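You operate a simulated robot arm through the tools that you are given. There is no shell and no other tool.

You run a simulated robot arm. Do the job below in one go: nothing can be reset, and whatever is moved stays where it is left.

JOB
Switch off the three wall fans and the air at the control panel, then drain the air line.
Fine: the air gauge reads zero and the drain valve is shut again; dust fan and sockets stay on.

The check looks at the end state, three seconds after you hand in, the way a careful person would. Anything else that was tipped, shoved, dropped, spilled or broken makes it a failure.

ROBOT AND FRAMES
A 6-joint arm with a two-finger parallel gripper on a trunk, on a base that drives. Base frame: it is fixed to the floor where the robot stands at the start and does not move with it; the origin is under the middle of the robot, x ahead of it, y to its left, z up. Readings come in m, degrees, newtons and seconds.
With the tool pointing down near the work surface it reaches from about 0.22 to 0.66 m from the robot's upright axis, wherever it stands. Its first joint turns from -166.0 to 166.0 degrees. Places, roughly: air gauge [0.7, -0.2, 1.2]; dust fan button [0.8, -0.2, 1]; dust fan switch [0.8, -0.2, 0.8]; left fan button [1.1, -0.1, 1]; left fan switch [1.1, 0, 0.8]; middle fan button [1, -0.1, 1]; middle fan switch [1, -0.1, 0.8]; panel air button [0.7, -0.2, 1]; panel air switch [0.7, -0.2, 0.8]; panel drain valve [0.5, -0.8, 0.9]; right fan button [0.9, -0.2, 1]; right fan switch [0.9, -0.1, 0.8]; sockets button [0.6, -0.3, 1]; sockets switch [0.6, -0.3, 0.8]. Payload 1.57 kg.
The TCP is the grasp point between the finger pads, 0.03 m short of the fingertips. In the tool frame z runs along the fingers and y along their closing line. The gripper opens to 0.11 m. The fingers are 0.024 m wide and 0.012 m thick; the gripper's body (0.048 by 0.112 m) begins 0.078 m behind the TCP.
Orientation is told as [roll, pitch, yaw] about the base's x, y, z axes, in that order, counted from this pose: with the fingers straight down and closing along the base's y, the tool's x points along the base's -x, its y along +y and its z along -z.

CONTROLS
- The arm moves only by the tool arm_command. Its arguments are lists of equal length, an entry for each row: "delta_pos": the shift along the tool's x, y, z in m, a list of three; "rotation": the turn, a rotation vector about the tool's x, y, z in degrees, a list of three; "grip": the gripper command, from -1 (shut) to 1 (fully open), values between in proportion. In form: {"delta_pos": [[dx, dy, dz], ...], "rotation": [[ax, ay, az], ...], "grip": [grip, ...]}. A call has 1 to 20 rows; each row shifts and turns the commanded pose from where the row before left it, along the tool's axes as they then stand. A row lasts 0.2 s, in which the tool goes at most 0.05 m and 8.6 degrees; a call with a longer step from one row to the next is refused whole, and so is a gripper value outside its range. A pose out of reach is approached as far as the arm can. The call stops where the force on the tool passes 40 N (or 10 N more than at its start, if that is more) or the arm is blocked; 0.2 s more then pass. The fingers move at their own pace (about 0.108 m/s each) and stop on an object; they squeeze with about 32 N. The grip force told is the motor's: it shows also when the fingers shut on nothing. Time passes only in rows, and 0.2 s behind the last, so rows that do not move let the fingers close. The reply holds the time, the measured pose of the TCP, the force on the tool along the base axes, the opening and the grip force, in the units named above and with some noise, with the torque about the TCP (base axes, N m) and any sound that the robot's microphone picked up.
- Cameras (640 x 400 px; columns grow to the right, rows downward): "scene" is now at [0.054, 0.1142, 1.68]; the picture's right is [-0.33, -0.94, 0.00], its down [-0.72, 0.26, -0.65] and it looks along [0.61, -0.22, -0.76] (base axes); focal length 253 px, centre (320, 200). "wrist" rides on the gripper at [0.07, 0.016, -0.141] in the tool frame; the picture's right is [-0.23, 0.97, 0.00], its down [-0.86, -0.20, -0.48] and it looks along [-0.47, -0.11, 0.88] (tool axes); focal length 222 px, centre (320, 200). There is no depth. A picture from a camera that has moved, and an enlarged one, comes with that camera's place and axes in the base frame and with its lens.
- get_image(camera): a new picture of that camera. No time passes.
- slide_trunk(by): slides the trunk up (or, below 0, down) by that many m; the arm and the scene camera ride with it, the base frame stays. It gives what a move gives, with no picture.
- steer(legs): drives the robot by 1 to 6 legs, each [ahead, left, turn to the left] in m, m and degrees, along the robot's own axes; the way and the turn of a leg run together, so that a leg with both is an arc; at most 1.5 m and 180 degrees a leg. The arm and the cameras ride along, it lands a little off, and it stops where it bumps. It gives what a move gives.
- aim_head(pan, tilt): turns the head with the scene camera to pan (to the left, within 120 degrees either way) and tilt (down, from -29 to 69), counted from straight ahead of the robot. It gives what a move gives.
- close_up(camera, box): a new picture of the part [left, top, right, bottom] of that camera's present view, enlarged. No time passes.
- sign_off(): hands the job in; it is judged then, once.

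Nothing tells you exact positions but the pictures and the camera data. Unless the task says otherwise, let go and move clear before handing in.

The tools are called after "Request:" by a JSON object that holds its "name" and its "arguments". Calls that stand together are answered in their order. arm_command: Moves the arm, as the interface text tells. Its arguments: {"type":"object","properties":{"delta_pos":{"type":"array"},"rotation":{"type":"array"},"grip":{"type":"array"}},"required":["delta_pos","rotation","grip"]} The other tools are called the same way: slide_trunk (by) slides the trunk up or down; steer (legs) drives the base; aim_head (pan, tilt) turns the head that bears the scene camera; get_image (camera) takes a picture; close_up (camera, box) takes an enlarged picture of a part of a camera's view; sign_off () hands the job in.

At the start:

```text
t: 0.0
tcp_pos: [0.3711, -0.1364, 1.0107]
tcp_rot: [0.0, 0.0, 0.0]
ft_force: [-0.2, 0.3, -0.7]
torque: [0.0, 0.03, 0.01]
finger_gap: 0.1097
grasp_force: 0.1
trunk travel left (down, up): [-0.275, 0.315]
robot x, y, heading: [-0.0017, 0.0009, 0.2]
head pan, tilt: [-19.5, 49.8]
```

scene: 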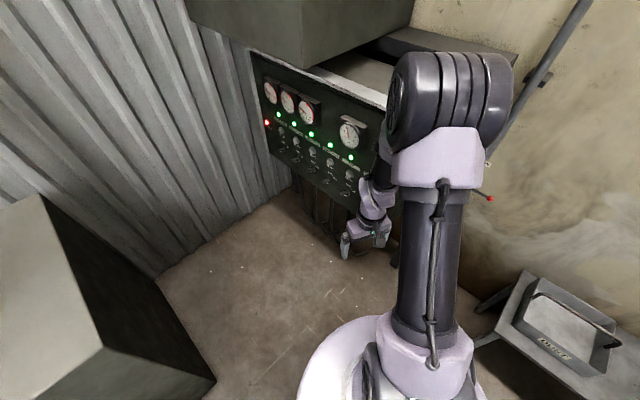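
wrist: 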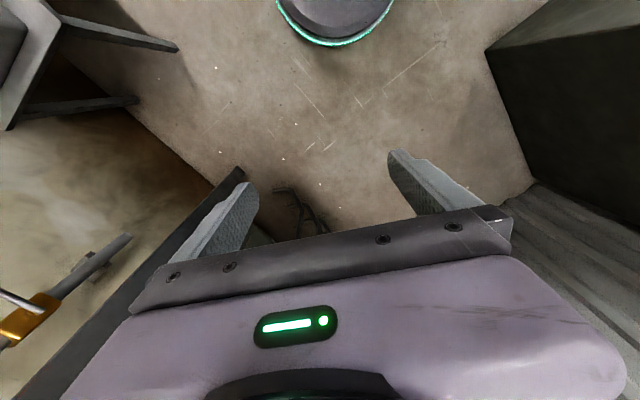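

I see a control panel ahead with gauges, lamps and switches, partly hidden by the arm, and a pipe on the right wall with a valve. First I look closer at the panel.

Request:
{"name": "close_up", "arguments": {"camera": "scene", "box": [240, 60, 400, 220]}}

Request:
{"name": "close_up", "arguments": {"camera": "scene", "box": [460, 120, 640, 240]}}

```text
2.50 times, centred on (320, 140) of scene
camera zoom: at [0.054, 0.1142, 1.68], right [-0.33, -0.94, 0.0], down [-0.72, 0.26, -0.65], along [0.61, -0.22, -0.76], focal length 632 px, centre (320, 350)
```

zoom: 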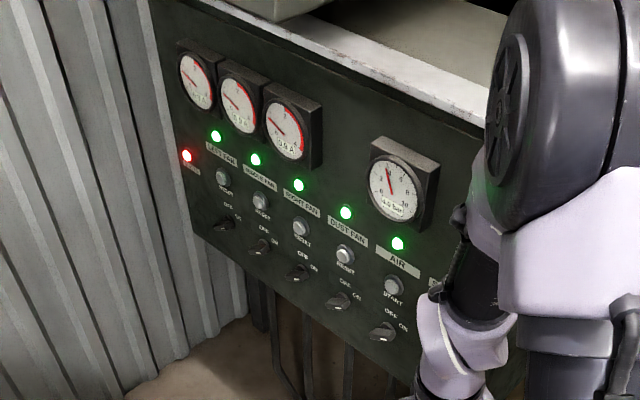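

```text
3.33 times, centred on (550, 180) of scene
camera zoom: at [0.054, 0.1142, 1.68], right [-0.33, -0.94, 0.0], down [-0.72, 0.26, -0.65], along [0.61, -0.22, -0.76], focal length 842 px, centre (-447, 267)
```

zoom: 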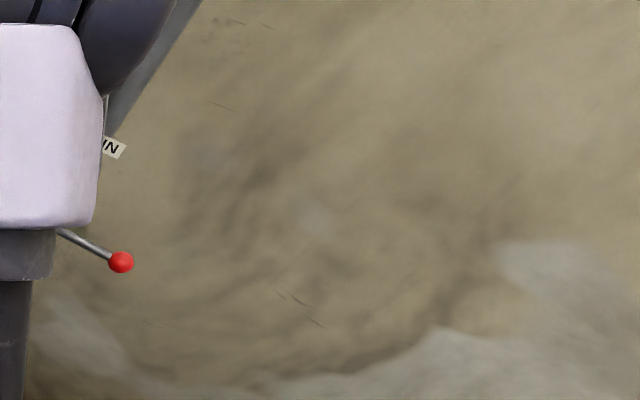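

The panel has knobs with OFF/ON, lamps green for the fans, air, etc.; the arm hides part of it. I look around with the head before moving.

Request:
{"name": "aim_head", "arguments": {"pan": -10, "tilt": 30}}

Request:
{"name": "get_image", "arguments": {"camera": "scene"}}

Request:
{"name": "aim_head", "arguments": {"pan": -75, "tilt": 40}}

Request:
{"name": "get_image", "arguments": {"camera": "scene"}}

Request:
{"name": "aim_head", "arguments": {"pan": 60, "tilt": 50}}

Request:
{"name": "get_image", "arguments": {"camera": "scene"}}

```text
t: 0.8
tcp_pos: [0.3715, -0.1367, 1.0114]
tcp_rot: [0.0, 0.0, 0.1]
ft_force: [-1.0, -0.8, 0.5]
torque: [0.02, 0.02, -0.01]
finger_gap: 0.1102
grasp_force: 0.1
trunk travel left (down, up): [-0.275, 0.315]
robot x, y, heading: [-0.0001, 0.0, -0.1]
head pan, tilt: [-10.0, 30.0]
```

```text
taken
camera scene: at [0.0704, 0.1243, 1.7093], right [-0.17, -0.98, 0.0], down [-0.49, 0.09, -0.87], along [0.85, -0.15, -0.5], focal length 253 px, centre (320, 200)
```

scene: 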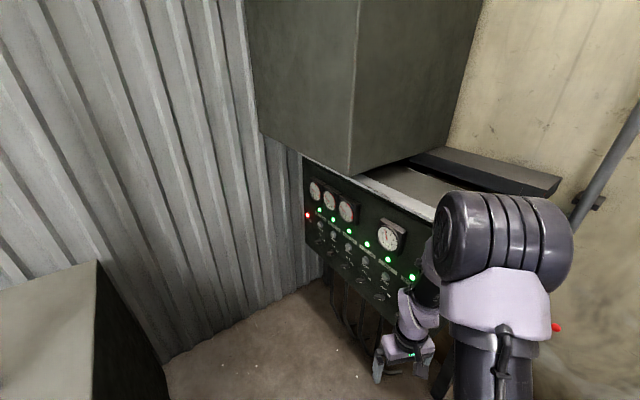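

```text
t: 2.2
tcp_pos: [0.3718, -0.1369, 1.0104]
tcp_rot: [0.0, -0.1, 0.1]
ft_force: [-0.1, 1.0, -0.8]
torque: [0.0, 0.01, -0.01]
finger_gap: 0.11
grasp_force: 0.1
trunk travel left (down, up): [-0.275, 0.315]
robot x, y, heading: [-0.0001, 0.0032, -0.0]
head pan, tilt: [-75.0, 40.0]
```

```text
taken
camera scene: at [0.0033, 0.0579, 1.694], right [-0.97, -0.26, 0.0], down [-0.17, 0.62, -0.77], along [0.2, -0.74, -0.64], focal length 253 px, centre (320, 200)
```

scene: 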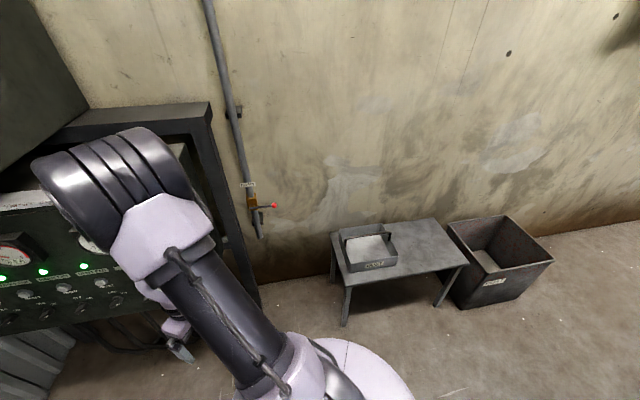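

```text
t: 4.4
tcp_pos: [0.3709, -0.137, 1.0094]
tcp_rot: [0.0, 0.0, 0.0]
ft_force: [-0.6, 0.0, 0.0]
torque: [-0.04, -0.02, -0.02]
finger_gap: 0.11
grasp_force: 0.1
trunk travel left (down, up): [-0.275, 0.315]
robot x, y, heading: [0.0008, 0.0007, 0.0]
head pan, tilt: [60.0, 50.0]
```

```text
taken
camera scene: at [0.0198, 0.2067, 1.6798], right [0.87, -0.5, 0.0], down [-0.38, -0.66, -0.64], along [0.32, 0.56, -0.77], focal length 253 px, centre (320, 200)
```

scene: 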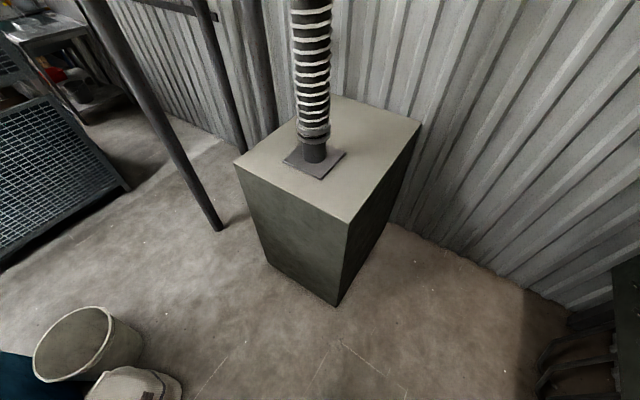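

The panel faces roughly toward (-0.44, +0.90), with its knobs near z 0.85 running from about (1.11,-0.06) to (0.72,-0.25); the duct box corner is near (0.38, 0.61). I drive to a spot about 0.6 m in front of the panel and face it.

Request:
{"name": "steer", "arguments": {"legs": [[0.65, 0.37, 0], [0, 0, -64]]}}

Request:
{"name": "aim_head", "arguments": {"pan": 0, "tilt": 50}}

Request:
{"name": "get_image", "arguments": {"camera": "scene"}}

Request:
{"name": "get_image", "arguments": {"camera": "wrist"}}

```text
t: 11.2
tcp_pos: [0.699, -0.0256, 1.0111]
tcp_rot: [0.0, 0.0, -64.1]
ft_force: [0.7, -0.2, 0.5]
torque: [-0.03, 0.0, 0.0]
finger_gap: 0.1099
grasp_force: 0.1
trunk travel left (down, up): [-0.275, 0.315]
robot x, y, heading: [0.6613, 0.3705, -64.2]
head pan, tilt: [60.0, 50.0]
```

```text
t: 12.6
tcp_pos: [0.701, -0.0245, 1.0122]
tcp_rot: [-0.1, -0.1, -64.1]
ft_force: [0.1, -0.3, 0.4]
torque: [0.0, 0.02, -0.03]
finger_gap: 0.11
grasp_force: 0.1
trunk travel left (down, up): [-0.275, 0.315]
robot x, y, heading: [0.6604, 0.3678, -64.0]
head pan, tilt: [0.0, 50.0]
```

```text
taken
camera scene: at [0.8127, 0.3778, 1.6798], right [-0.9, -0.44, 0.0], down [-0.33, 0.69, -0.64], along [0.28, -0.58, -0.77], focal length 253 px, centre (320, 200)
```

scene: 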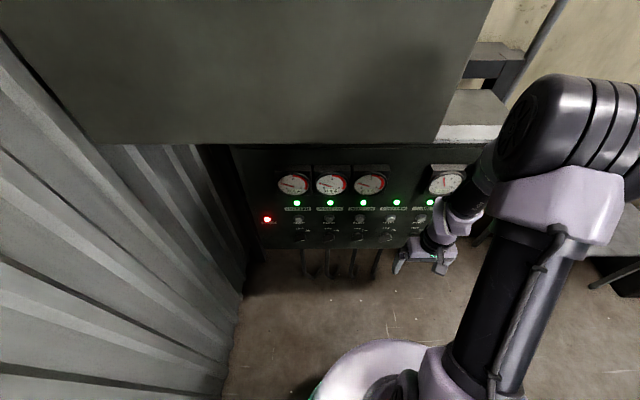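

```text
taken
camera wrist: at [0.6829, 0.0444, 1.1515], right [0.98, 0.22, 0.0], down [0.19, -0.86, 0.48], along [0.11, -0.47, -0.88], focal length 222 px, centre (320, 200)
```

wrist: 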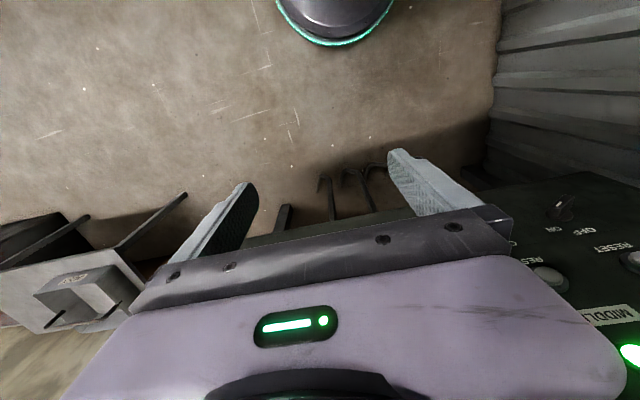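

I'm facing the panel square on, with the red lamp at the far left and the fan columns to its right. I zoom in on the switches.

Request:
{"name": "close_up", "arguments": {"camera": "scene", "box": [250, 160, 410, 260]}}

Request:
{"name": "close_up", "arguments": {"camera": "scene", "box": [280, 205, 360, 255]}}

Request:
{"name": "close_up", "arguments": {"camera": "scene", "box": [340, 205, 420, 255]}}

Request:
{"name": "close_up", "arguments": {"camera": "wrist", "box": [480, 150, 640, 250]}}

```text
4.00 times, centred on (330, 210) of scene
camera zoom: at [0.8127, 0.3778, 1.6798], right [-0.9, -0.44, 0.0], down [-0.33, 0.69, -0.64], along [0.28, -0.58, -0.77], focal length 1011 px, centre (280, 160)
```

zoom: 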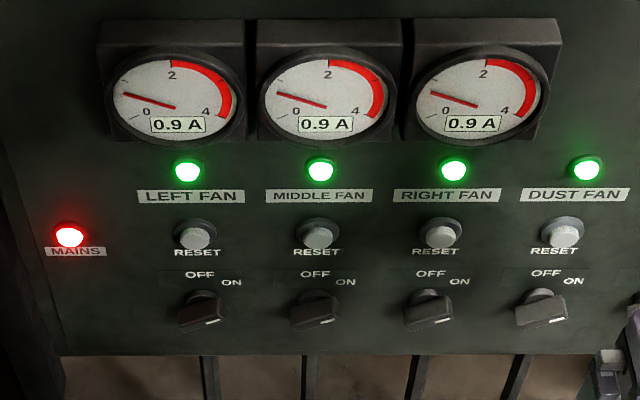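

```text
8.00 times, centred on (320, 230) of scene
camera zoom: at [0.8127, 0.3778, 1.6798], right [-0.9, -0.44, 0.0], down [-0.33, 0.69, -0.64], along [0.28, -0.58, -0.77], focal length 2022 px, centre (320, -40)
```

zoom: 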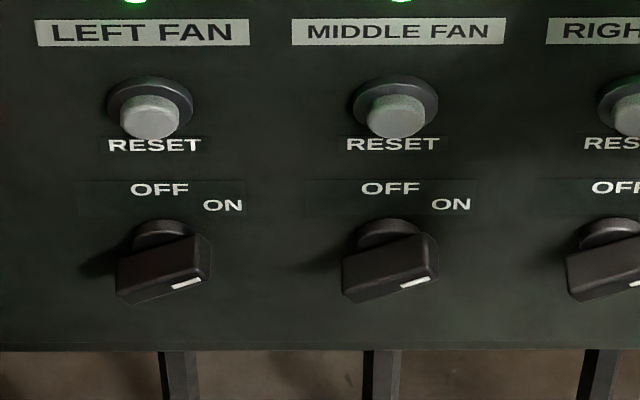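

```text
8.00 times, centred on (380, 230) of scene
camera zoom: at [0.8127, 0.3778, 1.6798], right [-0.9, -0.44, 0.0], down [-0.33, 0.69, -0.64], along [0.28, -0.58, -0.77], focal length 2022 px, centre (-160, -40)
```

zoom: 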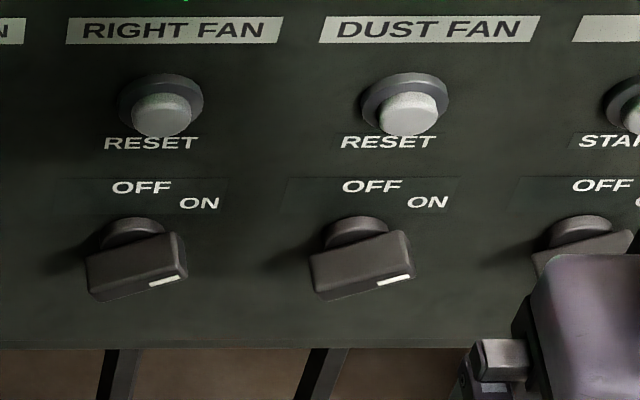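

```text
4.00 times, centred on (560, 200) of wrist
camera zoom: at [0.6829, 0.0444, 1.1515], right [0.98, 0.22, 0.0], down [0.19, -0.86, 0.48], along [0.11, -0.47, -0.88], focal length 888 px, centre (-640, 200)
```

zoom: 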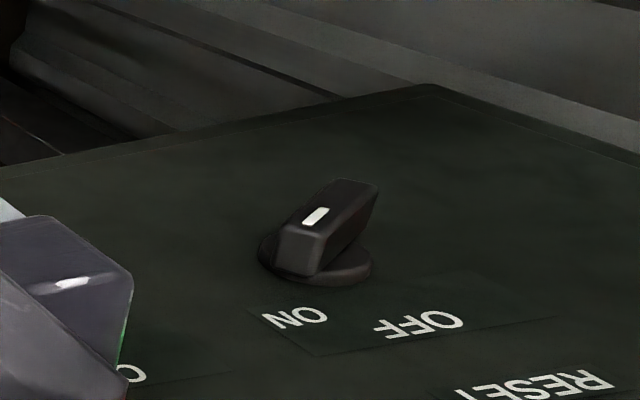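

All knobs point to ON (right-up); OFF is straight up, so each needs a counter-clockwise turn of about 50–60°. The left fan knob triangulates to about (1.10,-0.05,0.85). I now bring the tool horizontal, pointing at the panel.

Request:
{"name": "arm_command", "arguments": {"delta_pos": [[0, 0, 0], [0, 0, 0], [0, 0, 0], [0, 0, 0], [0, 0, 0], [0, 0, 0], [0, 0, 0], [0, 0, 0], [0, 0, 0], [0, 0, 0], [0, 0, 0]], "rotation": [[0, -8.18, 0], [0, -8.18, 0], [0, -8.18, 0], [0, -8.18, 0], [0, -8.18, 0], [0, -8.18, 0], [0, -8.18, 0], [0, -8.18, 0], [0, -8.18, 0], [0, -8.18, 0], [0, -8.2, 0]], "grip": [0, 0, 0, 0, 0, 0, 0, 0, 0, 0, 0]}}

Request:
{"name": "get_image", "arguments": {"camera": "scene"}}

Request:
{"name": "get_image", "arguments": {"camera": "wrist"}}

```text
t: 14.9
tcp_pos: [0.6703, -0.093, 1.3199]
tcp_rot: [22.4, -79.7, -85.5]
ft_force: [-0.9, 0.1, -0.2]
torque: [-0.03, -0.02, 0.01]
finger_gap: 0.0549
grasp_force: 0.1
out of reach, approached as far as the arm can: row 2, 3, 5, 6, 7, 8, 9, 10, 11
trunk travel left (down, up): [-0.275, 0.315]
robot x, y, heading: [0.6609, 0.3702, -64.1]
head pan, tilt: [0.0, 50.0]
```

```text
taken
camera scene: at [0.8128, 0.3784, 1.6798], right [-0.9, -0.44, 0.0], down [-0.33, 0.69, -0.64], along [0.28, -0.58, -0.77], focal length 253 px, centre (320, 200)
```

scene: 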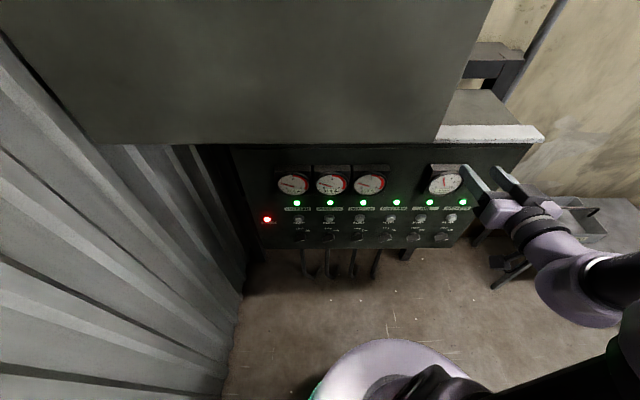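

```text
taken
camera wrist: at [0.6201, 0.0502, 1.2748], right [0.87, 0.39, 0.29], down [-0.38, 0.18, 0.91], along [0.31, -0.9, 0.31], focal length 222 px, centre (320, 200)
```

wrist: 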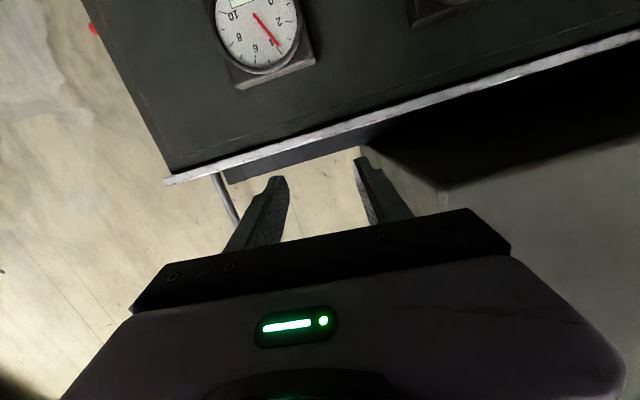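

The arm couldn't hold the horizontal pose so close to the trunk and rode up and to the right; nothing is touched. I check what the commanded pose is now with an idle row.

Request:
{"name": "arm_command", "arguments": {"delta_pos": [[0, 0, 0]], "rotation": [[0, 0, 0]], "grip": [0]}}

```text
t: 15.3
tcp_pos: [0.6716, -0.0933, 1.3203]
tcp_rot: [22.3, -79.7, -85.4]
ft_force: [0.0, -0.1, -0.3]
torque: [-0.02, 0.0, 0.02]
finger_gap: 0.055
grasp_force: 0.2
trunk travel left (down, up): [-0.275, 0.315]
robot x, y, heading: [0.6592, 0.3663, -64.0]
head pan, tilt: [0.0, 50.0]
```

The idle row shows commands continue from the actual pose; the tool is now about 9° off level, up at z 1.32 in front of the air gauge. I level it and move down in small steps.

Request:
{"name": "arm_command", "arguments": {"delta_pos": [[0, 0, 0], [0, 0, 0], [0.03, 0, 0], [0.03, 0, 0], [0.03, 0, 0], [0.03, 0, 0]], "rotation": [[0, -4.75, -2], [0.6, -4.75, -1.9], [0.6, 0, 0], [0, 0, 0], [0, 0, 0], [0, 0, 0]], "grip": [0, 0, 0, 0, 0, 0]}}

```text
t: 16.8
tcp_pos: [0.6668, -0.0871, 1.384]
tcp_rot: [60.0, -88.3, -124.4]
ft_force: [-0.4, -0.2, 0.8]
torque: [-0.01, 0.0, -0.01]
finger_gap: 0.0548
grasp_force: 0.1
out of reach, approached as far as the arm can: row 1, 2, 3, 4, 5, 6
trunk travel left (down, up): [-0.275, 0.315]
robot x, y, heading: [0.6596, 0.37, -64.3]
head pan, tilt: [0.0, 50.0]
```

It stayed out of reach and crept up instead. I look at the arm's shape to understand the limit.

Request:
{"name": "aim_head", "arguments": {"pan": -35, "tilt": 55}}

Request:
{"name": "get_image", "arguments": {"camera": "scene"}}

Request:
{"name": "get_image", "arguments": {"camera": "wrist"}}

```text
t: 17.8
tcp_pos: [0.6678, -0.0866, 1.3876]
tcp_rot: [63.9, -89.0, -128.3]
ft_force: [0.0, 0.2, 0.0]
torque: [0.01, -0.03, 0.01]
finger_gap: 0.0551
grasp_force: 0.1
trunk travel left (down, up): [-0.275, 0.315]
robot x, y, heading: [0.6605, 0.3684, -64.0]
head pan, tilt: [-35.0, 55.0]
```

```text
taken
camera scene: at [0.809, 0.3726, 1.685], right [-0.93, -0.37, 0.0], down [-0.27, 0.67, -0.69], along [0.26, -0.64, -0.72], focal length 253 px, centre (320, 200)
```

scene: 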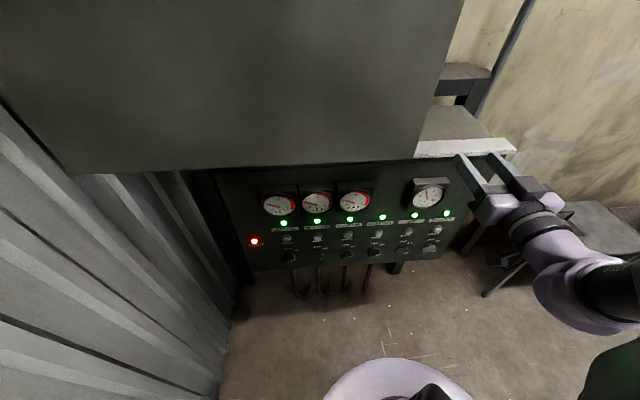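

```text
taken
camera wrist: at [0.6204, 0.0487, 1.3192], right [0.88, 0.42, 0.24], down [-0.4, 0.33, 0.86], along [0.28, -0.85, 0.46], focal length 222 px, centre (320, 200)
```

wrist: 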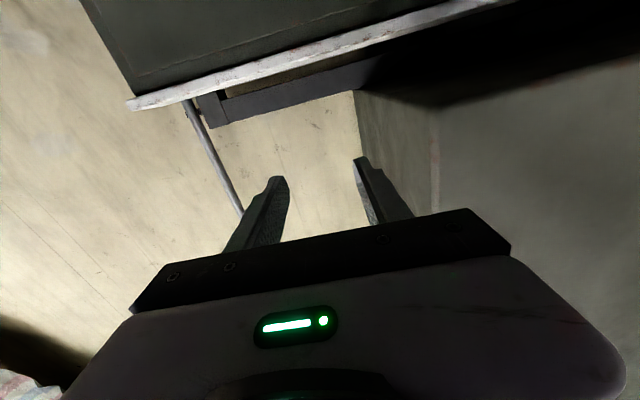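

Request:
{"name": "get_image", "arguments": {"camera": "scene"}}

```text
taken
camera scene: at [0.809, 0.3726, 1.685], right [-0.93, -0.37, 0.0], down [-0.27, 0.67, -0.69], along [0.26, -0.64, -0.72], focal length 253 px, centre (320, 200)
```

scene: 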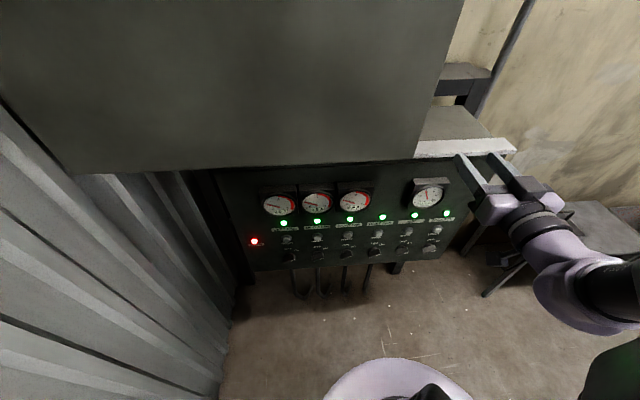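

The head seems held by the arm at pan −4°, so I first bring the head back straight, then fold the tool back toward pointing down to regain a good arm posture.

Request:
{"name": "aim_head", "arguments": {"pan": 5, "tilt": 50}}

Request:
{"name": "arm_command", "arguments": {"delta_pos": [[0, 0, 0], [0, 0, 0], [0, 0, 0], [0, 0, 0], [0, 0, 0]], "rotation": [[0, 8, 0], [0, 8, 0], [0, 8, 0], [0, 8, 0], [0, 8, 0]], "grip": [0, 0, 0, 0, 0]}}

Request:
{"name": "get_image", "arguments": {"camera": "scene"}}

```text
t: 18.8
tcp_pos: [0.6678, -0.0848, 1.3904]
tcp_rot: [68.7, -89.3, -133.1]
ft_force: [-0.2, 0.5, 0.6]
torque: [0.01, 0.02, 0.0]
finger_gap: 0.055
grasp_force: 0.1
trunk travel left (down, up): [-0.275, 0.315]
robot x, y, heading: [0.6604, 0.3686, -64.2]
head pan, tilt: [5.0, 50.0]
```

```text
t: 19.5
tcp_pos: [0.663, -0.0966, 1.3307]
tcp_rot: [19.5, -67.3, -82.5]
ft_force: [-0.4, 0.3, 0.6]
torque: [0.01, -0.03, 0.02]
finger_gap: 0.055
grasp_force: 0.1
trunk travel left (down, up): [-0.275, 0.315]
robot x, y, heading: [0.6582, 0.3687, -64.3]
head pan, tilt: [5.0, 50.0]
stopped in row 3: the arm was blocked; the commanded pose is now the measured one
```

```text
taken
camera scene: at [0.8077, 0.3725, 1.684], right [-0.93, -0.36, 0.0], down [-0.26, 0.68, -0.68], along [0.25, -0.64, -0.73], focal length 253 px, centre (320, 200)
```

scene: 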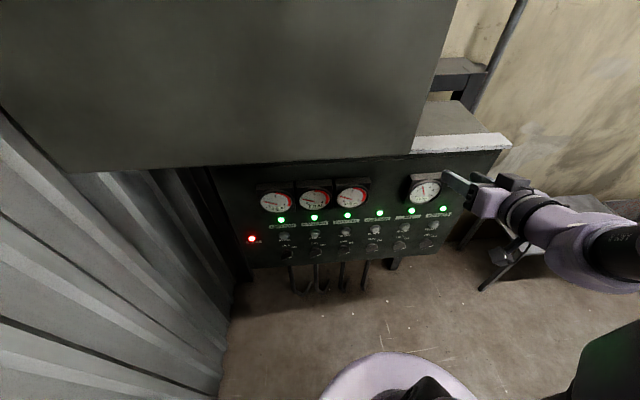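

The arm reports blocked with the head near its elbow, so I move the hand away to the right and outward in small steps to draw the elbow off the head.

Request:
{"name": "arm_command", "arguments": {"delta_pos": [[0, -0.02, 0], [0, -0.02, 0], [0, -0.02, 0], [0, -0.02, 0]], "rotation": [[0, 0, 0], [0, 0, 0], [0, 0, 0], [0, 0, 0]], "grip": [0, 0, 0, 0]}}

Request:
{"name": "get_image", "arguments": {"camera": "scene"}}

```text
t: 20.5
tcp_pos: [0.5893, -0.1309, 1.321]
tcp_rot: [19.3, -67.5, -82.4]
ft_force: [0.4, -0.5, -0.2]
torque: [0.01, 0.0, 0.02]
finger_gap: 0.055
grasp_force: 0.1
trunk travel left (down, up): [-0.275, 0.315]
robot x, y, heading: [0.6618, 0.3684, -64.1]
head pan, tilt: [5.0, 50.0]
```

```text
taken
camera scene: at [0.818, 0.3806, 1.6799], right [-0.86, -0.51, 0.0], down [-0.39, 0.66, -0.64], along [0.33, -0.55, -0.77], focal length 253 px, centre (320, 200)
```

scene: 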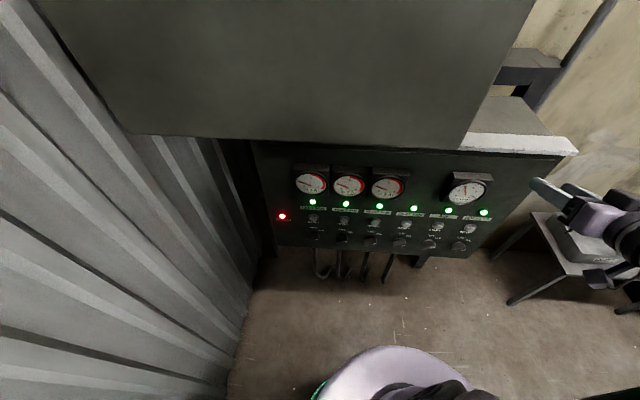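

The head is free again. From this posture I try lowering the hand straight down, staying 15 cm clear of the panel.

Request:
{"name": "arm_command", "arguments": {"delta_pos": [[0.0277, -0.0038, 0.0108], [0.0277, -0.0038, 0.0108], [0.0277, -0.0038, 0.0108], [0.0277, -0.0038, 0.0108], [0.0277, -0.0038, 0.0108]], "rotation": [[0, 0, 0], [0, 0, 0], [0, 0, 0], [0, 0, 0], [0, 0, 0]], "grip": [0, 0, 0, 0, 0]}}

Request:
{"name": "get_image", "arguments": {"camera": "scene"}}

```text
t: 21.7
tcp_pos: [0.5858, -0.1381, 1.185]
tcp_rot: [19.5, -67.2, -82.7]
ft_force: [-0.5, 0.7, -0.9]
torque: [0.01, -0.02, 0.02]
finger_gap: 0.0549
grasp_force: 0.0
out of reach, approached as far as the arm can: row 5
trunk travel left (down, up): [-0.275, 0.315]
robot x, y, heading: [0.6635, 0.3644, -64.1]
head pan, tilt: [5.0, 50.0]
```

```text
taken
camera scene: at [0.8182, 0.3805, 1.6798], right [-0.86, -0.51, 0.0], down [-0.39, 0.66, -0.64], along [0.33, -0.55, -0.77], focal length 253 px, centre (320, 200)
```

scene: 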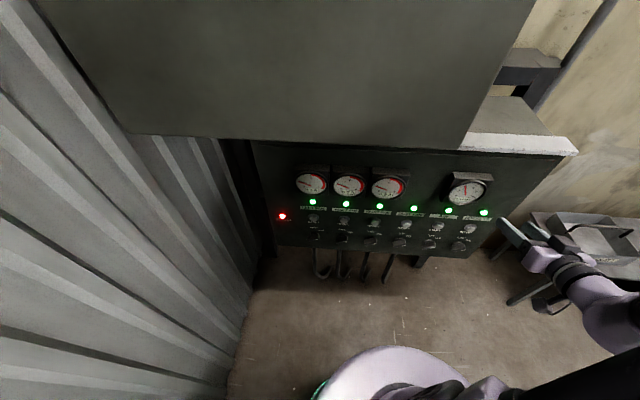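

The hand follows down to 1.185 before reaching its limit, so height relative to the shoulder is what matters. I lower the trunk so that the knobs are relatively higher for the arm.

Request:
{"name": "slide_trunk", "arguments": {"by": -0.2}}

Request:
{"name": "get_image", "arguments": {"camera": "scene"}}

Request:
{"name": "get_image", "arguments": {"camera": "wrist"}}

```text
t: 23.9
tcp_pos: [0.5851, -0.1364, 0.986]
tcp_rot: [19.5, -67.2, -82.6]
ft_force: [-0.6, 0.0, -0.4]
torque: [0.01, 0.01, -0.01]
finger_gap: 0.055
grasp_force: 0.0
trunk travel left (down, up): [-0.075, 0.515]
robot x, y, heading: [0.6601, 0.3695, -64.2]
head pan, tilt: [5.0, 50.0]
```

```text
taken
camera scene: at [0.8186, 0.381, 1.4799], right [-0.86, -0.51, 0.0], down [-0.39, 0.66, -0.64], along [0.33, -0.55, -0.77], focal length 253 px, centre (320, 200)
```

scene: 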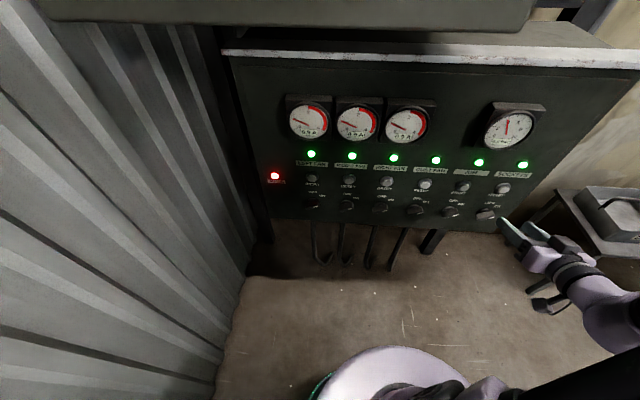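

```text
taken
camera wrist: at [0.5325, 0.0122, 0.9736], right [0.88, 0.33, 0.34], down [-0.35, -0.02, 0.94], along [0.32, -0.94, 0.1], focal length 222 px, centre (320, 200)
```

wrist: 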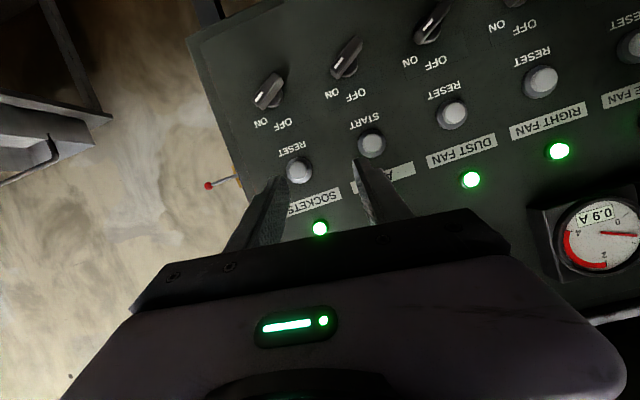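

Now the wrist camera sees the panel well (upside down). I lower the remaining bit and zoom on the knobs from the scene camera.

Request:
{"name": "slide_trunk", "arguments": {"by": -0.07}}

Request:
{"name": "close_up", "arguments": {"camera": "scene", "box": [260, 110, 420, 210]}}

Request:
{"name": "close_up", "arguments": {"camera": "scene", "box": [380, 90, 540, 190]}}

Request:
{"name": "get_image", "arguments": {"camera": "wrist"}}

```text
t: 24.9
tcp_pos: [0.5864, -0.1367, 0.9154]
tcp_rot: [19.4, -67.3, -82.6]
ft_force: [-0.1, -0.5, -0.3]
torque: [0.01, -0.02, 0.04]
finger_gap: 0.0551
grasp_force: 0.1
trunk travel left (down, up): [-0.005, 0.585]
robot x, y, heading: [0.6581, 0.3718, -64.2]
head pan, tilt: [5.0, 50.0]
```

```text
4.00 times, centred on (340, 160) of scene
camera zoom: at [0.8186, 0.381, 1.4099], right [-0.86, -0.51, 0.0], down [-0.39, 0.66, -0.64], along [0.33, -0.55, -0.77], focal length 1011 px, centre (240, 360)
```

zoom: 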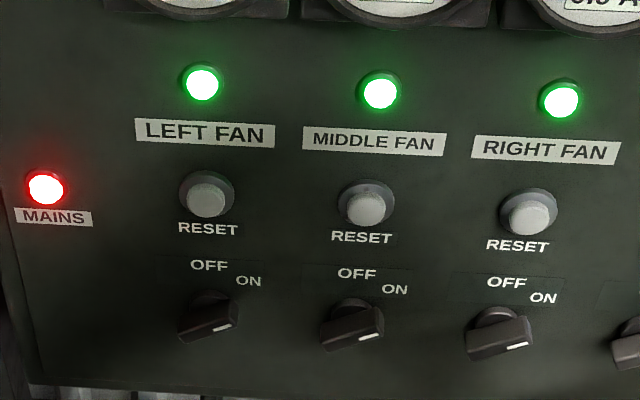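

```text
4.00 times, centred on (460, 140) of scene
camera zoom: at [0.8186, 0.381, 1.4099], right [-0.86, -0.51, 0.0], down [-0.39, 0.66, -0.64], along [0.33, -0.55, -0.77], focal length 1011 px, centre (-240, 440)
```

zoom: 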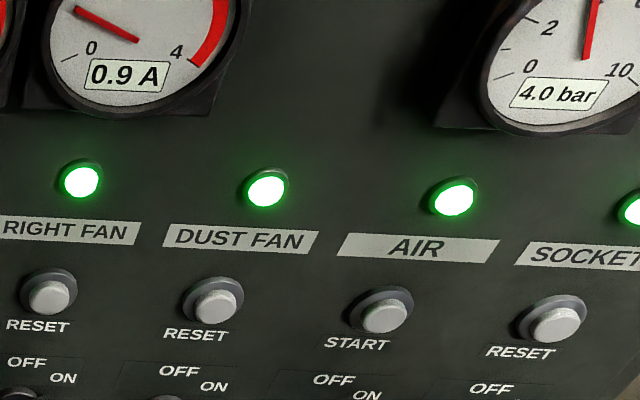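

```text
taken
camera wrist: at [0.5325, 0.0122, 0.9036], right [0.88, 0.33, 0.34], down [-0.35, -0.02, 0.94], along [0.32, -0.94, 0.1], focal length 222 px, centre (320, 200)
```

wrist: 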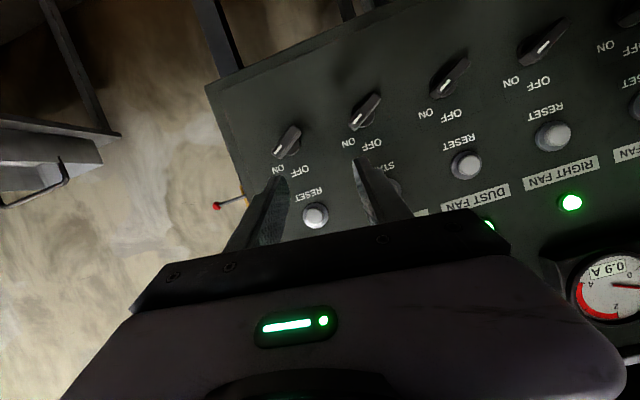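

Triangulation gives knob spacing 0.11 m, right fan at about (0.908,-0.145,0.848) and air near (0.712,-0.247,0.845), panel surface about n=-0.541 along (-0.438,0.899). I zoom the wrist camera to measure knob angle and shape.

Request:
{"name": "close_up", "arguments": {"camera": "wrist", "box": [240, 70, 400, 170]}}

Request:
{"name": "close_up", "arguments": {"camera": "wrist", "box": [420, 10, 580, 110]}}

```text
4.00 times, centred on (320, 120) of wrist
camera zoom: at [0.5325, 0.0122, 0.9036], right [0.88, 0.33, 0.34], down [-0.35, -0.02, 0.94], along [0.32, -0.94, 0.1], focal length 888 px, centre (320, 520)
```

zoom: 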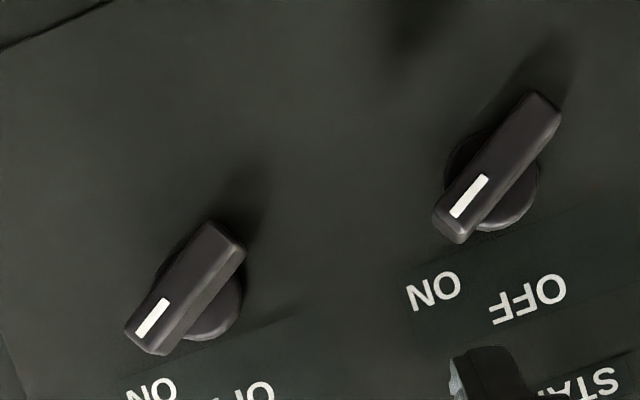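

```text
4.00 times, centred on (500, 60) of wrist
camera zoom: at [0.5325, 0.0122, 0.9036], right [0.88, 0.33, 0.34], down [-0.35, -0.02, 0.94], along [0.32, -0.94, 0.1], focal length 888 px, centre (-400, 760)
```

zoom: 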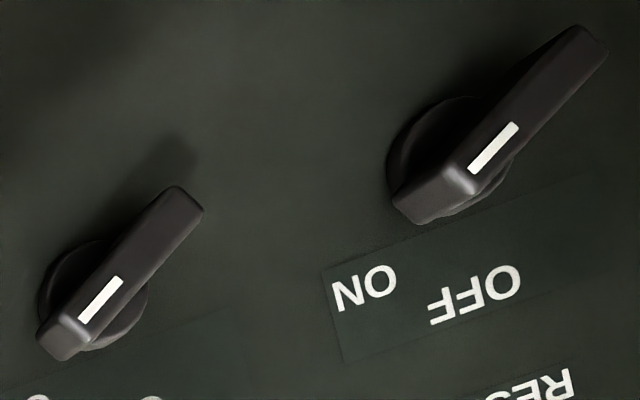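

ON is 60° from OFF. I move to 8 cm before the air knob and try to level the tool there.

Request:
{"name": "arm_command", "arguments": {"delta_pos": [[0.0142, 0.0152, 0.0162], [0.0142, 0.0152, 0.0162], [0.0142, 0.0152, 0.0162], [0.0142, 0.0152, 0.0162], [0, 0, 0], [0, 0, 0], [0, 0, 0]], "rotation": [[0, 0, 0], [0, 0, 0], [0, 0, 0], [0, 0, 0], [0.26, -7.17, -2.47], [0.26, -7.17, -2.47], [0.26, -7.17, -2.47]], "grip": [0, 0, 0, 0, 0, 0, 0]}}

Request:
{"name": "get_image", "arguments": {"camera": "scene"}}

Request:
{"name": "get_image", "arguments": {"camera": "wrist"}}

```text
t: 26.5
tcp_pos: [0.5914, -0.2723, 1.031]
tcp_rot: [40.5, -88.6, -103.7]
ft_force: [0.5, -0.2, -1.0]
torque: [-0.01, -0.01, -0.01]
finger_gap: 0.055
grasp_force: 0.1
out of reach, approached as far as the arm can: row 1, 2, 3, 4, 5, 6, 7
trunk travel left (down, up): [-0.005, 0.585]
robot x, y, heading: [0.6599, 0.3682, -64.2]
head pan, tilt: [5.0, 50.0]
```

```text
taken
camera scene: at [0.8186, 0.3809, 1.4098], right [-0.86, -0.51, 0.0], down [-0.39, 0.66, -0.64], along [0.33, -0.55, -0.77], focal length 253 px, centre (320, 200)
```

scene: 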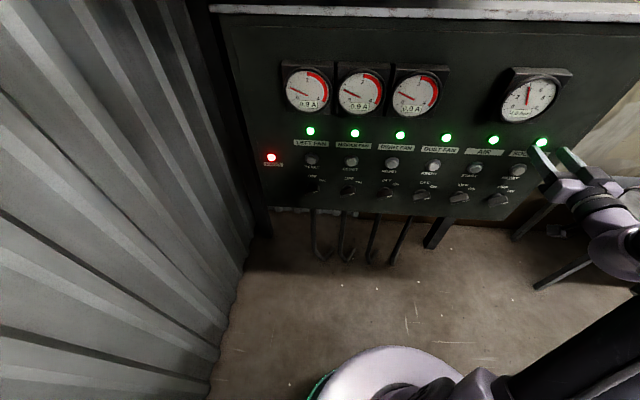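

```text
taken
camera wrist: at [0.5426, -0.137, 0.9638], right [0.87, 0.43, 0.24], down [-0.4, 0.32, 0.86], along [0.29, -0.84, 0.45], focal length 222 px, centre (320, 200)
```

wrist: 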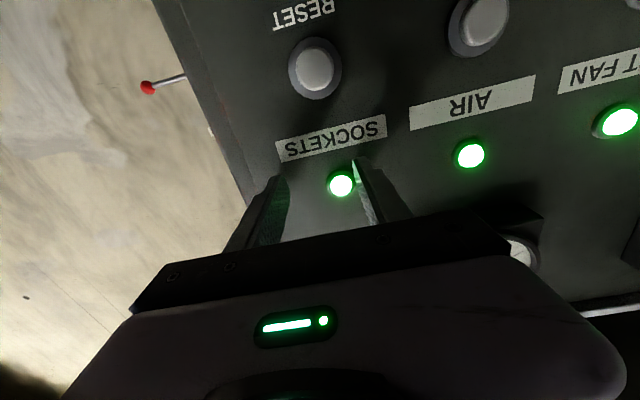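

Level is reachable only higher up here, and the fingertips are now close to the panel around the sockets lamp without touching. This fold is a poor posture, so I back off, up and tip the tool down again.

Request:
{"name": "arm_command", "arguments": {"delta_pos": [[-0.01, 0, -0.02], [-0.01, 0, -0.02], [-0.01, 0, -0.02]], "rotation": [[0, 6, 0], [0, 6, 0], [0, 6, 0]], "grip": [0, 0, 0]}}

Request:
{"name": "get_image", "arguments": {"camera": "wrist"}}

```text
t: 27.3
tcp_pos: [0.5674, -0.22, 1.066]
tcp_rot: [0.2, -71.9, -64.1]
ft_force: [-0.4, 0.1, -0.7]
torque: [0.04, -0.01, 0.03]
finger_gap: 0.0549
grasp_force: 0.1
trunk travel left (down, up): [-0.005, 0.585]
robot x, y, heading: [0.6583, 0.3701, -63.9]
head pan, tilt: [5.0, 50.0]
```

```text
taken
camera wrist: at [0.5117, -0.0729, 1.0426], right [0.91, 0.37, 0.22], down [-0.26, 0.08, 0.96], along [0.33, -0.93, 0.17], focal length 222 px, centre (320, 200)
```

wrist: 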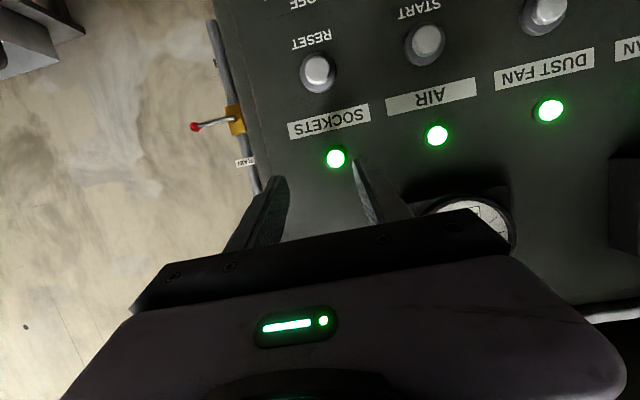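

Now the tool is 18° below level with clean alignment and reachable. I continue retracting from the panel while tipping the tool down.

Request:
{"name": "arm_command", "arguments": {"delta_pos": [[0.0077, 0, -0.0238], [0.011, 0, -0.0225], [0.014, 0, -0.0207], [0.0167, 0, -0.0186], [0, 0, 0], [0, 0, 0], [0, 0, 0], [0, 0, 0], [0, 0, 0]], "rotation": [[0, 8, 0], [0, 8, 0], [0, 8, 0], [0, 8, 0], [0, 8, 0], [0, 8, 0], [0, 8, 0], [0, 8, 0], [0, 7.9, 0]], "grip": [0, 0, 0, 0, 0, 0, 0, 0, 0]}}

Request:
{"name": "get_image", "arguments": {"camera": "scene"}}

```text
t: 29.3
tcp_pos: [0.524, -0.1322, 1.0672]
tcp_rot: [0.1, 0.0, -63.9]
ft_force: [0.0, -0.2, 0.6]
torque: [-0.03, -0.01, 0.03]
finger_gap: 0.0549
grasp_force: 0.0
trunk travel left (down, up): [-0.005, 0.585]
robot x, y, heading: [0.6637, 0.3675, -64.1]
head pan, tilt: [5.0, 50.0]
```

```text
taken
camera scene: at [0.8186, 0.3807, 1.4098], right [-0.86, -0.51, 0.0], down [-0.39, 0.66, -0.64], along [0.33, -0.55, -0.77], focal length 253 px, centre (320, 200)
```

scene: 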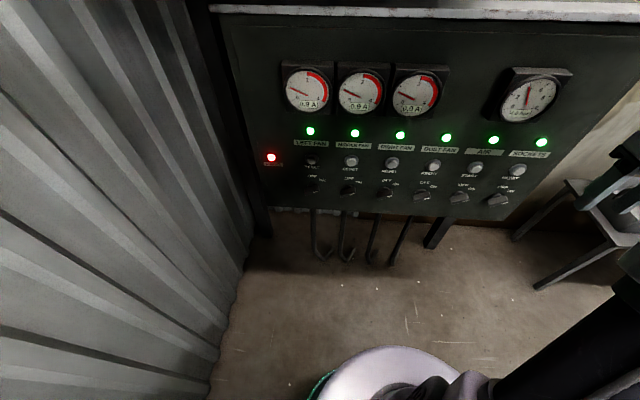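

The tool points down again, well clear. Now I raise the trunk so the arm can reach down and forward to the knobs with a more open elbow.

Request:
{"name": "slide_trunk", "arguments": {"by": 0.3}}

Request:
{"name": "arm_command", "arguments": {"delta_pos": [[0, 0, 0.045], [0, 0, 0.045], [0, 0, 0.045], [0, 0, 0.045], [0, 0, 0.045], [0, 0, 0.045], [0, 0, 0.045], [0, 0, 0.045], [0, 0, 0.045], [0, 0, 0.045]], "rotation": [[0, 0, 0], [0, 0, 0], [0, 0, 0], [0, 0, 0], [0, 0, 0], [0, 0, 0], [0, 0, 0], [0, 0, 0], [0, 0, 0], [0, 0, 0]], "grip": [0, 0, 0, 0, 0, 0, 0, 0, 0, 0]}}

Request:
{"name": "get_image", "arguments": {"camera": "scene"}}

```text
t: 32.3
tcp_pos: [0.5227, -0.1322, 1.3665]
tcp_rot: [0.0, -0.2, -63.8]
ft_force: [1.2, -0.2, 0.3]
torque: [-0.02, -0.02, 0.01]
finger_gap: 0.0548
grasp_force: 0.0
trunk travel left (down, up): [-0.305, 0.285]
robot x, y, heading: [0.6578, 0.3649, -64.0]
head pan, tilt: [5.0, 50.0]
```

```text
t: 34.5
tcp_pos: [0.5229, -0.1333, 0.9161]
tcp_rot: [0.1, -0.1, -63.9]
ft_force: [-0.2, -0.7, -0.8]
torque: [0.01, -0.03, -0.01]
finger_gap: 0.0549
grasp_force: 0.0
trunk travel left (down, up): [-0.305, 0.285]
robot x, y, heading: [0.6574, 0.3692, -63.9]
head pan, tilt: [5.0, 50.0]
```

```text
taken
camera scene: at [0.8183, 0.3802, 1.7098], right [-0.86, -0.51, 0.0], down [-0.39, 0.66, -0.64], along [0.33, -0.55, -0.77], focal length 253 px, centre (320, 200)
```

scene: 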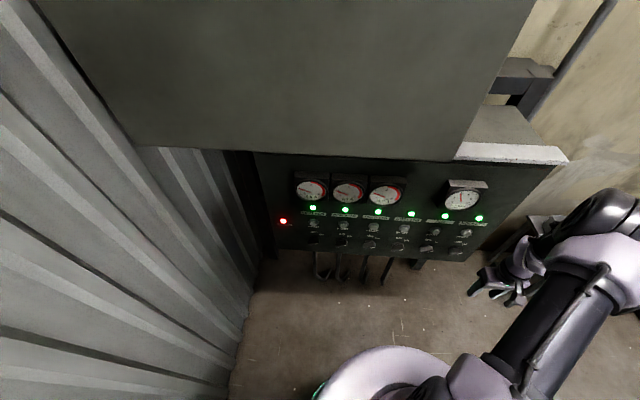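

That posture works freely. I raise the trunk fully and lower the hand again before tipping it up.

Request:
{"name": "slide_trunk", "arguments": {"by": 0.28}}

Request:
{"name": "arm_command", "arguments": {"delta_pos": [[0, 0, 0.045], [0, 0, 0.045], [0, 0, 0.045], [0, 0, 0.045], [0, 0, 0.045], [0, 0, 0.045], [0, 0, 0.045]], "rotation": [[0, 0, 0], [0, 0, 0], [0, 0, 0], [0, 0, 0], [0, 0, 0], [0, 0, 0], [0, 0, 0]], "grip": [0, 0, 0, 0, 0, 0, 0]}}

Request:
{"name": "get_image", "arguments": {"camera": "scene"}}

```text
t: 37.4
tcp_pos: [0.5221, -0.1329, 1.196]
tcp_rot: [0.1, -0.1, -63.8]
ft_force: [-0.3, 0.5, -0.3]
torque: [0.01, 0.0, -0.02]
finger_gap: 0.0548
grasp_force: 0.1
trunk travel left (down, up): [-0.585, 0.005]
robot x, y, heading: [0.6622, 0.3688, -64.2]
head pan, tilt: [5.0, 50.0]
```

```text
t: 39.0
tcp_pos: [0.5291, -0.1164, 0.9021]
tcp_rot: [0.0, -0.1, -63.9]
ft_force: [0.4, 0.0, -0.4]
torque: [-0.04, 0.0, 0.01]
finger_gap: 0.0549
grasp_force: 0.0
out of reach, approached as far as the arm can: row 7
trunk travel left (down, up): [-0.585, 0.005]
robot x, y, heading: [0.6587, 0.366, -64.1]
head pan, tilt: [5.0, 50.0]
```

```text
taken
camera scene: at [0.8189, 0.3815, 1.9898], right [-0.86, -0.51, 0.0], down [-0.39, 0.66, -0.64], along [0.33, -0.55, -0.77], focal length 253 px, centre (320, 200)
```

scene: 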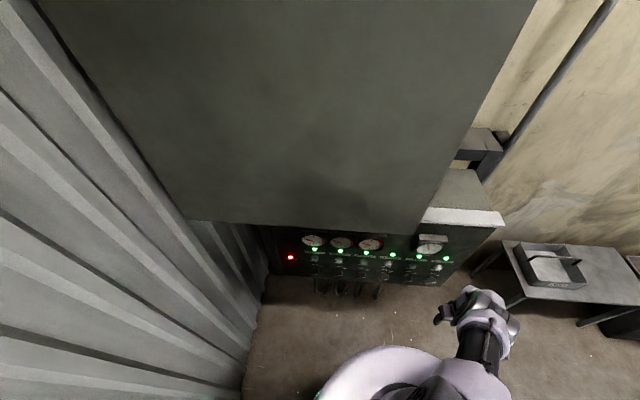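

The trunk at top nearly stretches the arm; a middle height suits. I lower the trunk by 0.2 and begin tipping the tool up while lifting the TCP.

Request:
{"name": "slide_trunk", "arguments": {"by": -0.2}}

Request:
{"name": "arm_command", "arguments": {"delta_pos": [[-0.006, 0, -0.015], [-0.008, 0, -0.014], [-0.0099, 0, -0.0128], [-0.0118, 0, -0.0111], [-0.0132, 0, -0.0093], [-0.0144, 0, -0.0074]], "rotation": [[0, -8.18, 0], [0, -8.18, 0], [0, -8.18, 0], [0, -8.18, 0], [0, -8.18, 0], [0, -8.18, 0]], "grip": [0, 0, 0, 0, 0, 0]}}

Request:
{"name": "get_image", "arguments": {"camera": "scene"}}

```text
t: 41.1
tcp_pos: [0.5288, -0.1176, 0.7033]
tcp_rot: [0.0, -0.1, -63.8]
ft_force: [-0.3, -0.6, 0.6]
torque: [-0.01, -0.03, -0.01]
finger_gap: 0.055
grasp_force: 0.1
trunk travel left (down, up): [-0.385, 0.205]
robot x, y, heading: [0.6578, 0.3679, -64.0]
head pan, tilt: [5.0, 50.0]
```

```text
t: 42.5
tcp_pos: [0.5235, -0.1804, 0.7775]
tcp_rot: [0.3, -49.3, -63.9]
ft_force: [0.2, 0.7, 0.6]
torque: [0.02, 0.03, 0.02]
finger_gap: 0.0552
grasp_force: 0.2
out of reach, approached as far as the arm can: row 5, 6
trunk travel left (down, up): [-0.385, 0.205]
robot x, y, heading: [0.6603, 0.3712, -64.3]
head pan, tilt: [5.0, 50.0]
```

```text
taken
camera scene: at [0.8184, 0.3812, 1.7898], right [-0.86, -0.51, 0.0], down [-0.39, 0.66, -0.64], along [0.33, -0.55, -0.77], focal length 253 px, centre (320, 200)
```

scene: 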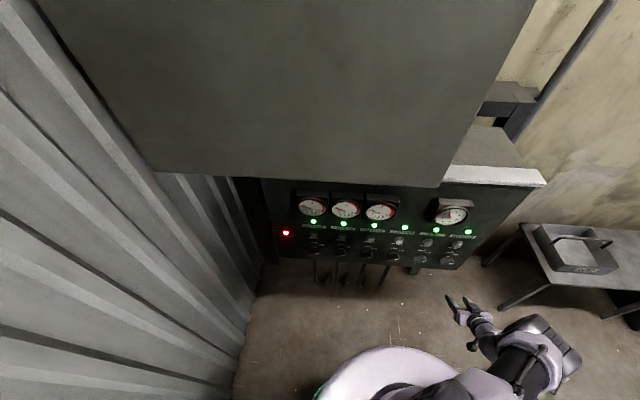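

Possibly it's still at the stretch limit here, so I lift the hand and then continue tipping up.

Request:
{"name": "arm_command", "arguments": {"delta_pos": [[-0.0226, 0, -0.0197], [-0.0226, 0, -0.0197], [-0.0226, 0, -0.0197], [0, 0, 0], [0, 0, 0]], "rotation": [[0, 0, 0], [0, 0, 0], [0, 0, 0], [0, -8, 0], [0, -8, 0]], "grip": [0, 0, 0, 0, 0]}}

Request:
{"name": "get_image", "arguments": {"camera": "scene"}}

```text
t: 43.7
tcp_pos: [0.4922, -0.224, 0.846]
tcp_rot: [0.4, -65.3, -64.1]
ft_force: [0.9, 1.1, 0.1]
torque: [0.01, -0.01, -0.03]
finger_gap: 0.0554
grasp_force: 0.1
out of reach, approached as far as the arm can: row 1, 2, 3, 4, 5
trunk travel left (down, up): [-0.385, 0.205]
robot x, y, heading: [0.6596, 0.3651, -64.0]
head pan, tilt: [5.0, 50.0]
```

```text
taken
camera scene: at [0.8188, 0.3814, 1.7898], right [-0.86, -0.51, 0.0], down [-0.39, 0.66, -0.64], along [0.33, -0.55, -0.77], focal length 253 px, centre (320, 200)
```

scene: 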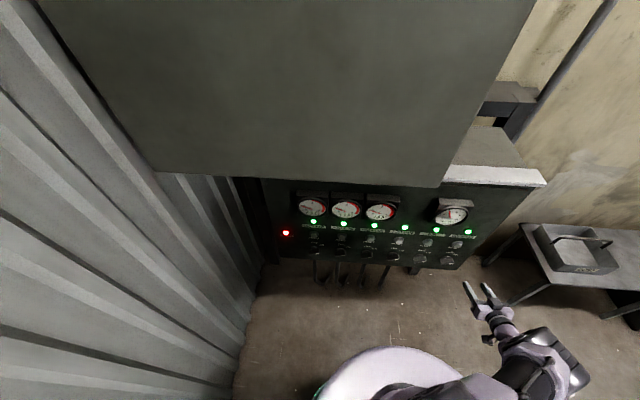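

The hand can only tip level with the forearm near horizontal, meaning the robot should stand farther off with the trunk low. I fold the tool down and up first, then reposition.

Request:
{"name": "arm_command", "arguments": {"delta_pos": [[-0.0272, 0, -0.0127], [-0.0252, 0, -0.0163], [-0.0227, 0, -0.0197], [-0.0197, 0, -0.0227], [-0.0163, 0, -0.0252], [-0.0127, 0, -0.0272], [-0.0088, 0, -0.0287], [-0.0047, 0, -0.0296]], "rotation": [[0, 8.15, 0], [0, 8.15, 0], [0, 8.15, 0], [0, 8.15, 0], [0, 8.15, 0], [0, 8.15, 0], [0, 8.15, 0], [0, 8.15, 0]], "grip": [0, 0, 0, 0, 0, 0, 0, 0]}}

Request:
{"name": "get_image", "arguments": {"camera": "scene"}}

```text
t: 45.5
tcp_pos: [0.4941, -0.2261, 1.0884]
tcp_rot: [0.0, 0.1, -63.9]
ft_force: [0.9, -0.2, 0.8]
torque: [0.01, 0.01, 0.0]
finger_gap: 0.055
grasp_force: 0.1
trunk travel left (down, up): [-0.385, 0.205]
robot x, y, heading: [0.6617, 0.3692, -64.1]
head pan, tilt: [5.0, 50.0]
```

```text
taken
camera scene: at [0.8192, 0.3806, 1.7897], right [-0.86, -0.51, 0.0], down [-0.39, 0.66, -0.64], along [0.33, -0.55, -0.77], focal length 253 px, centre (320, 200)
```

scene: 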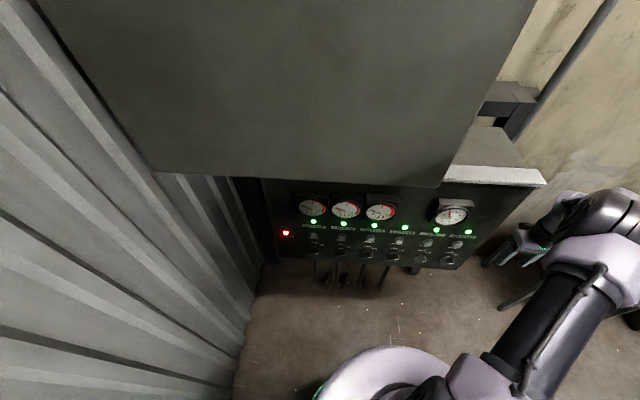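

Hand is folded and clear. I drive to about (0.30, 0.34), farther from the panel and right of the duct box, turning slightly left, then lower the trunk.

Request:
{"name": "steer", "arguments": {"legs": [[-0.06, -0.2, 0], [-0.068, -0.135, 0], [0, 0, 14]]}}

Request:
{"name": "slide_trunk", "arguments": {"by": -0.2}}

Request:
{"name": "get_image", "arguments": {"camera": "scene"}}

```text
t: 49.0
tcp_pos: [0.2867, -0.2758, 1.0868]
tcp_rot: [0.0, 0.0, -49.9]
ft_force: [0.6, 1.5, -0.5]
torque: [-0.01, 0.02, -0.02]
finger_gap: 0.0551
grasp_force: 0.1
trunk travel left (down, up): [-0.385, 0.205]
robot x, y, heading: [0.3058, 0.3391, -50.1]
head pan, tilt: [5.0, 50.0]
```

```text
t: 51.1
tcp_pos: [0.2878, -0.2765, 0.8862]
tcp_rot: [0.0, -0.1, -49.8]
ft_force: [-0.4, -0.2, -0.1]
torque: [-0.01, 0.01, -0.02]
finger_gap: 0.0551
grasp_force: 0.0
trunk travel left (down, up): [-0.185, 0.405]
robot x, y, heading: [0.3078, 0.3404, -50.3]
head pan, tilt: [5.0, 50.0]
```

```text
taken
camera scene: at [0.4567, 0.3902, 1.5899], right [-0.71, -0.7, 0.0], down [-0.54, 0.54, -0.64], along [0.45, -0.46, -0.77], focal length 253 px, centre (320, 200)
```

scene: 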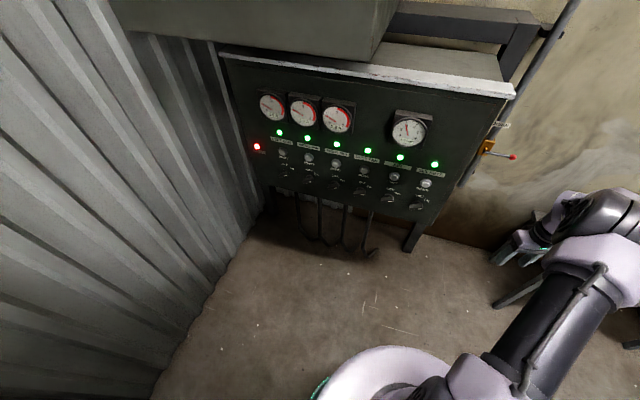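

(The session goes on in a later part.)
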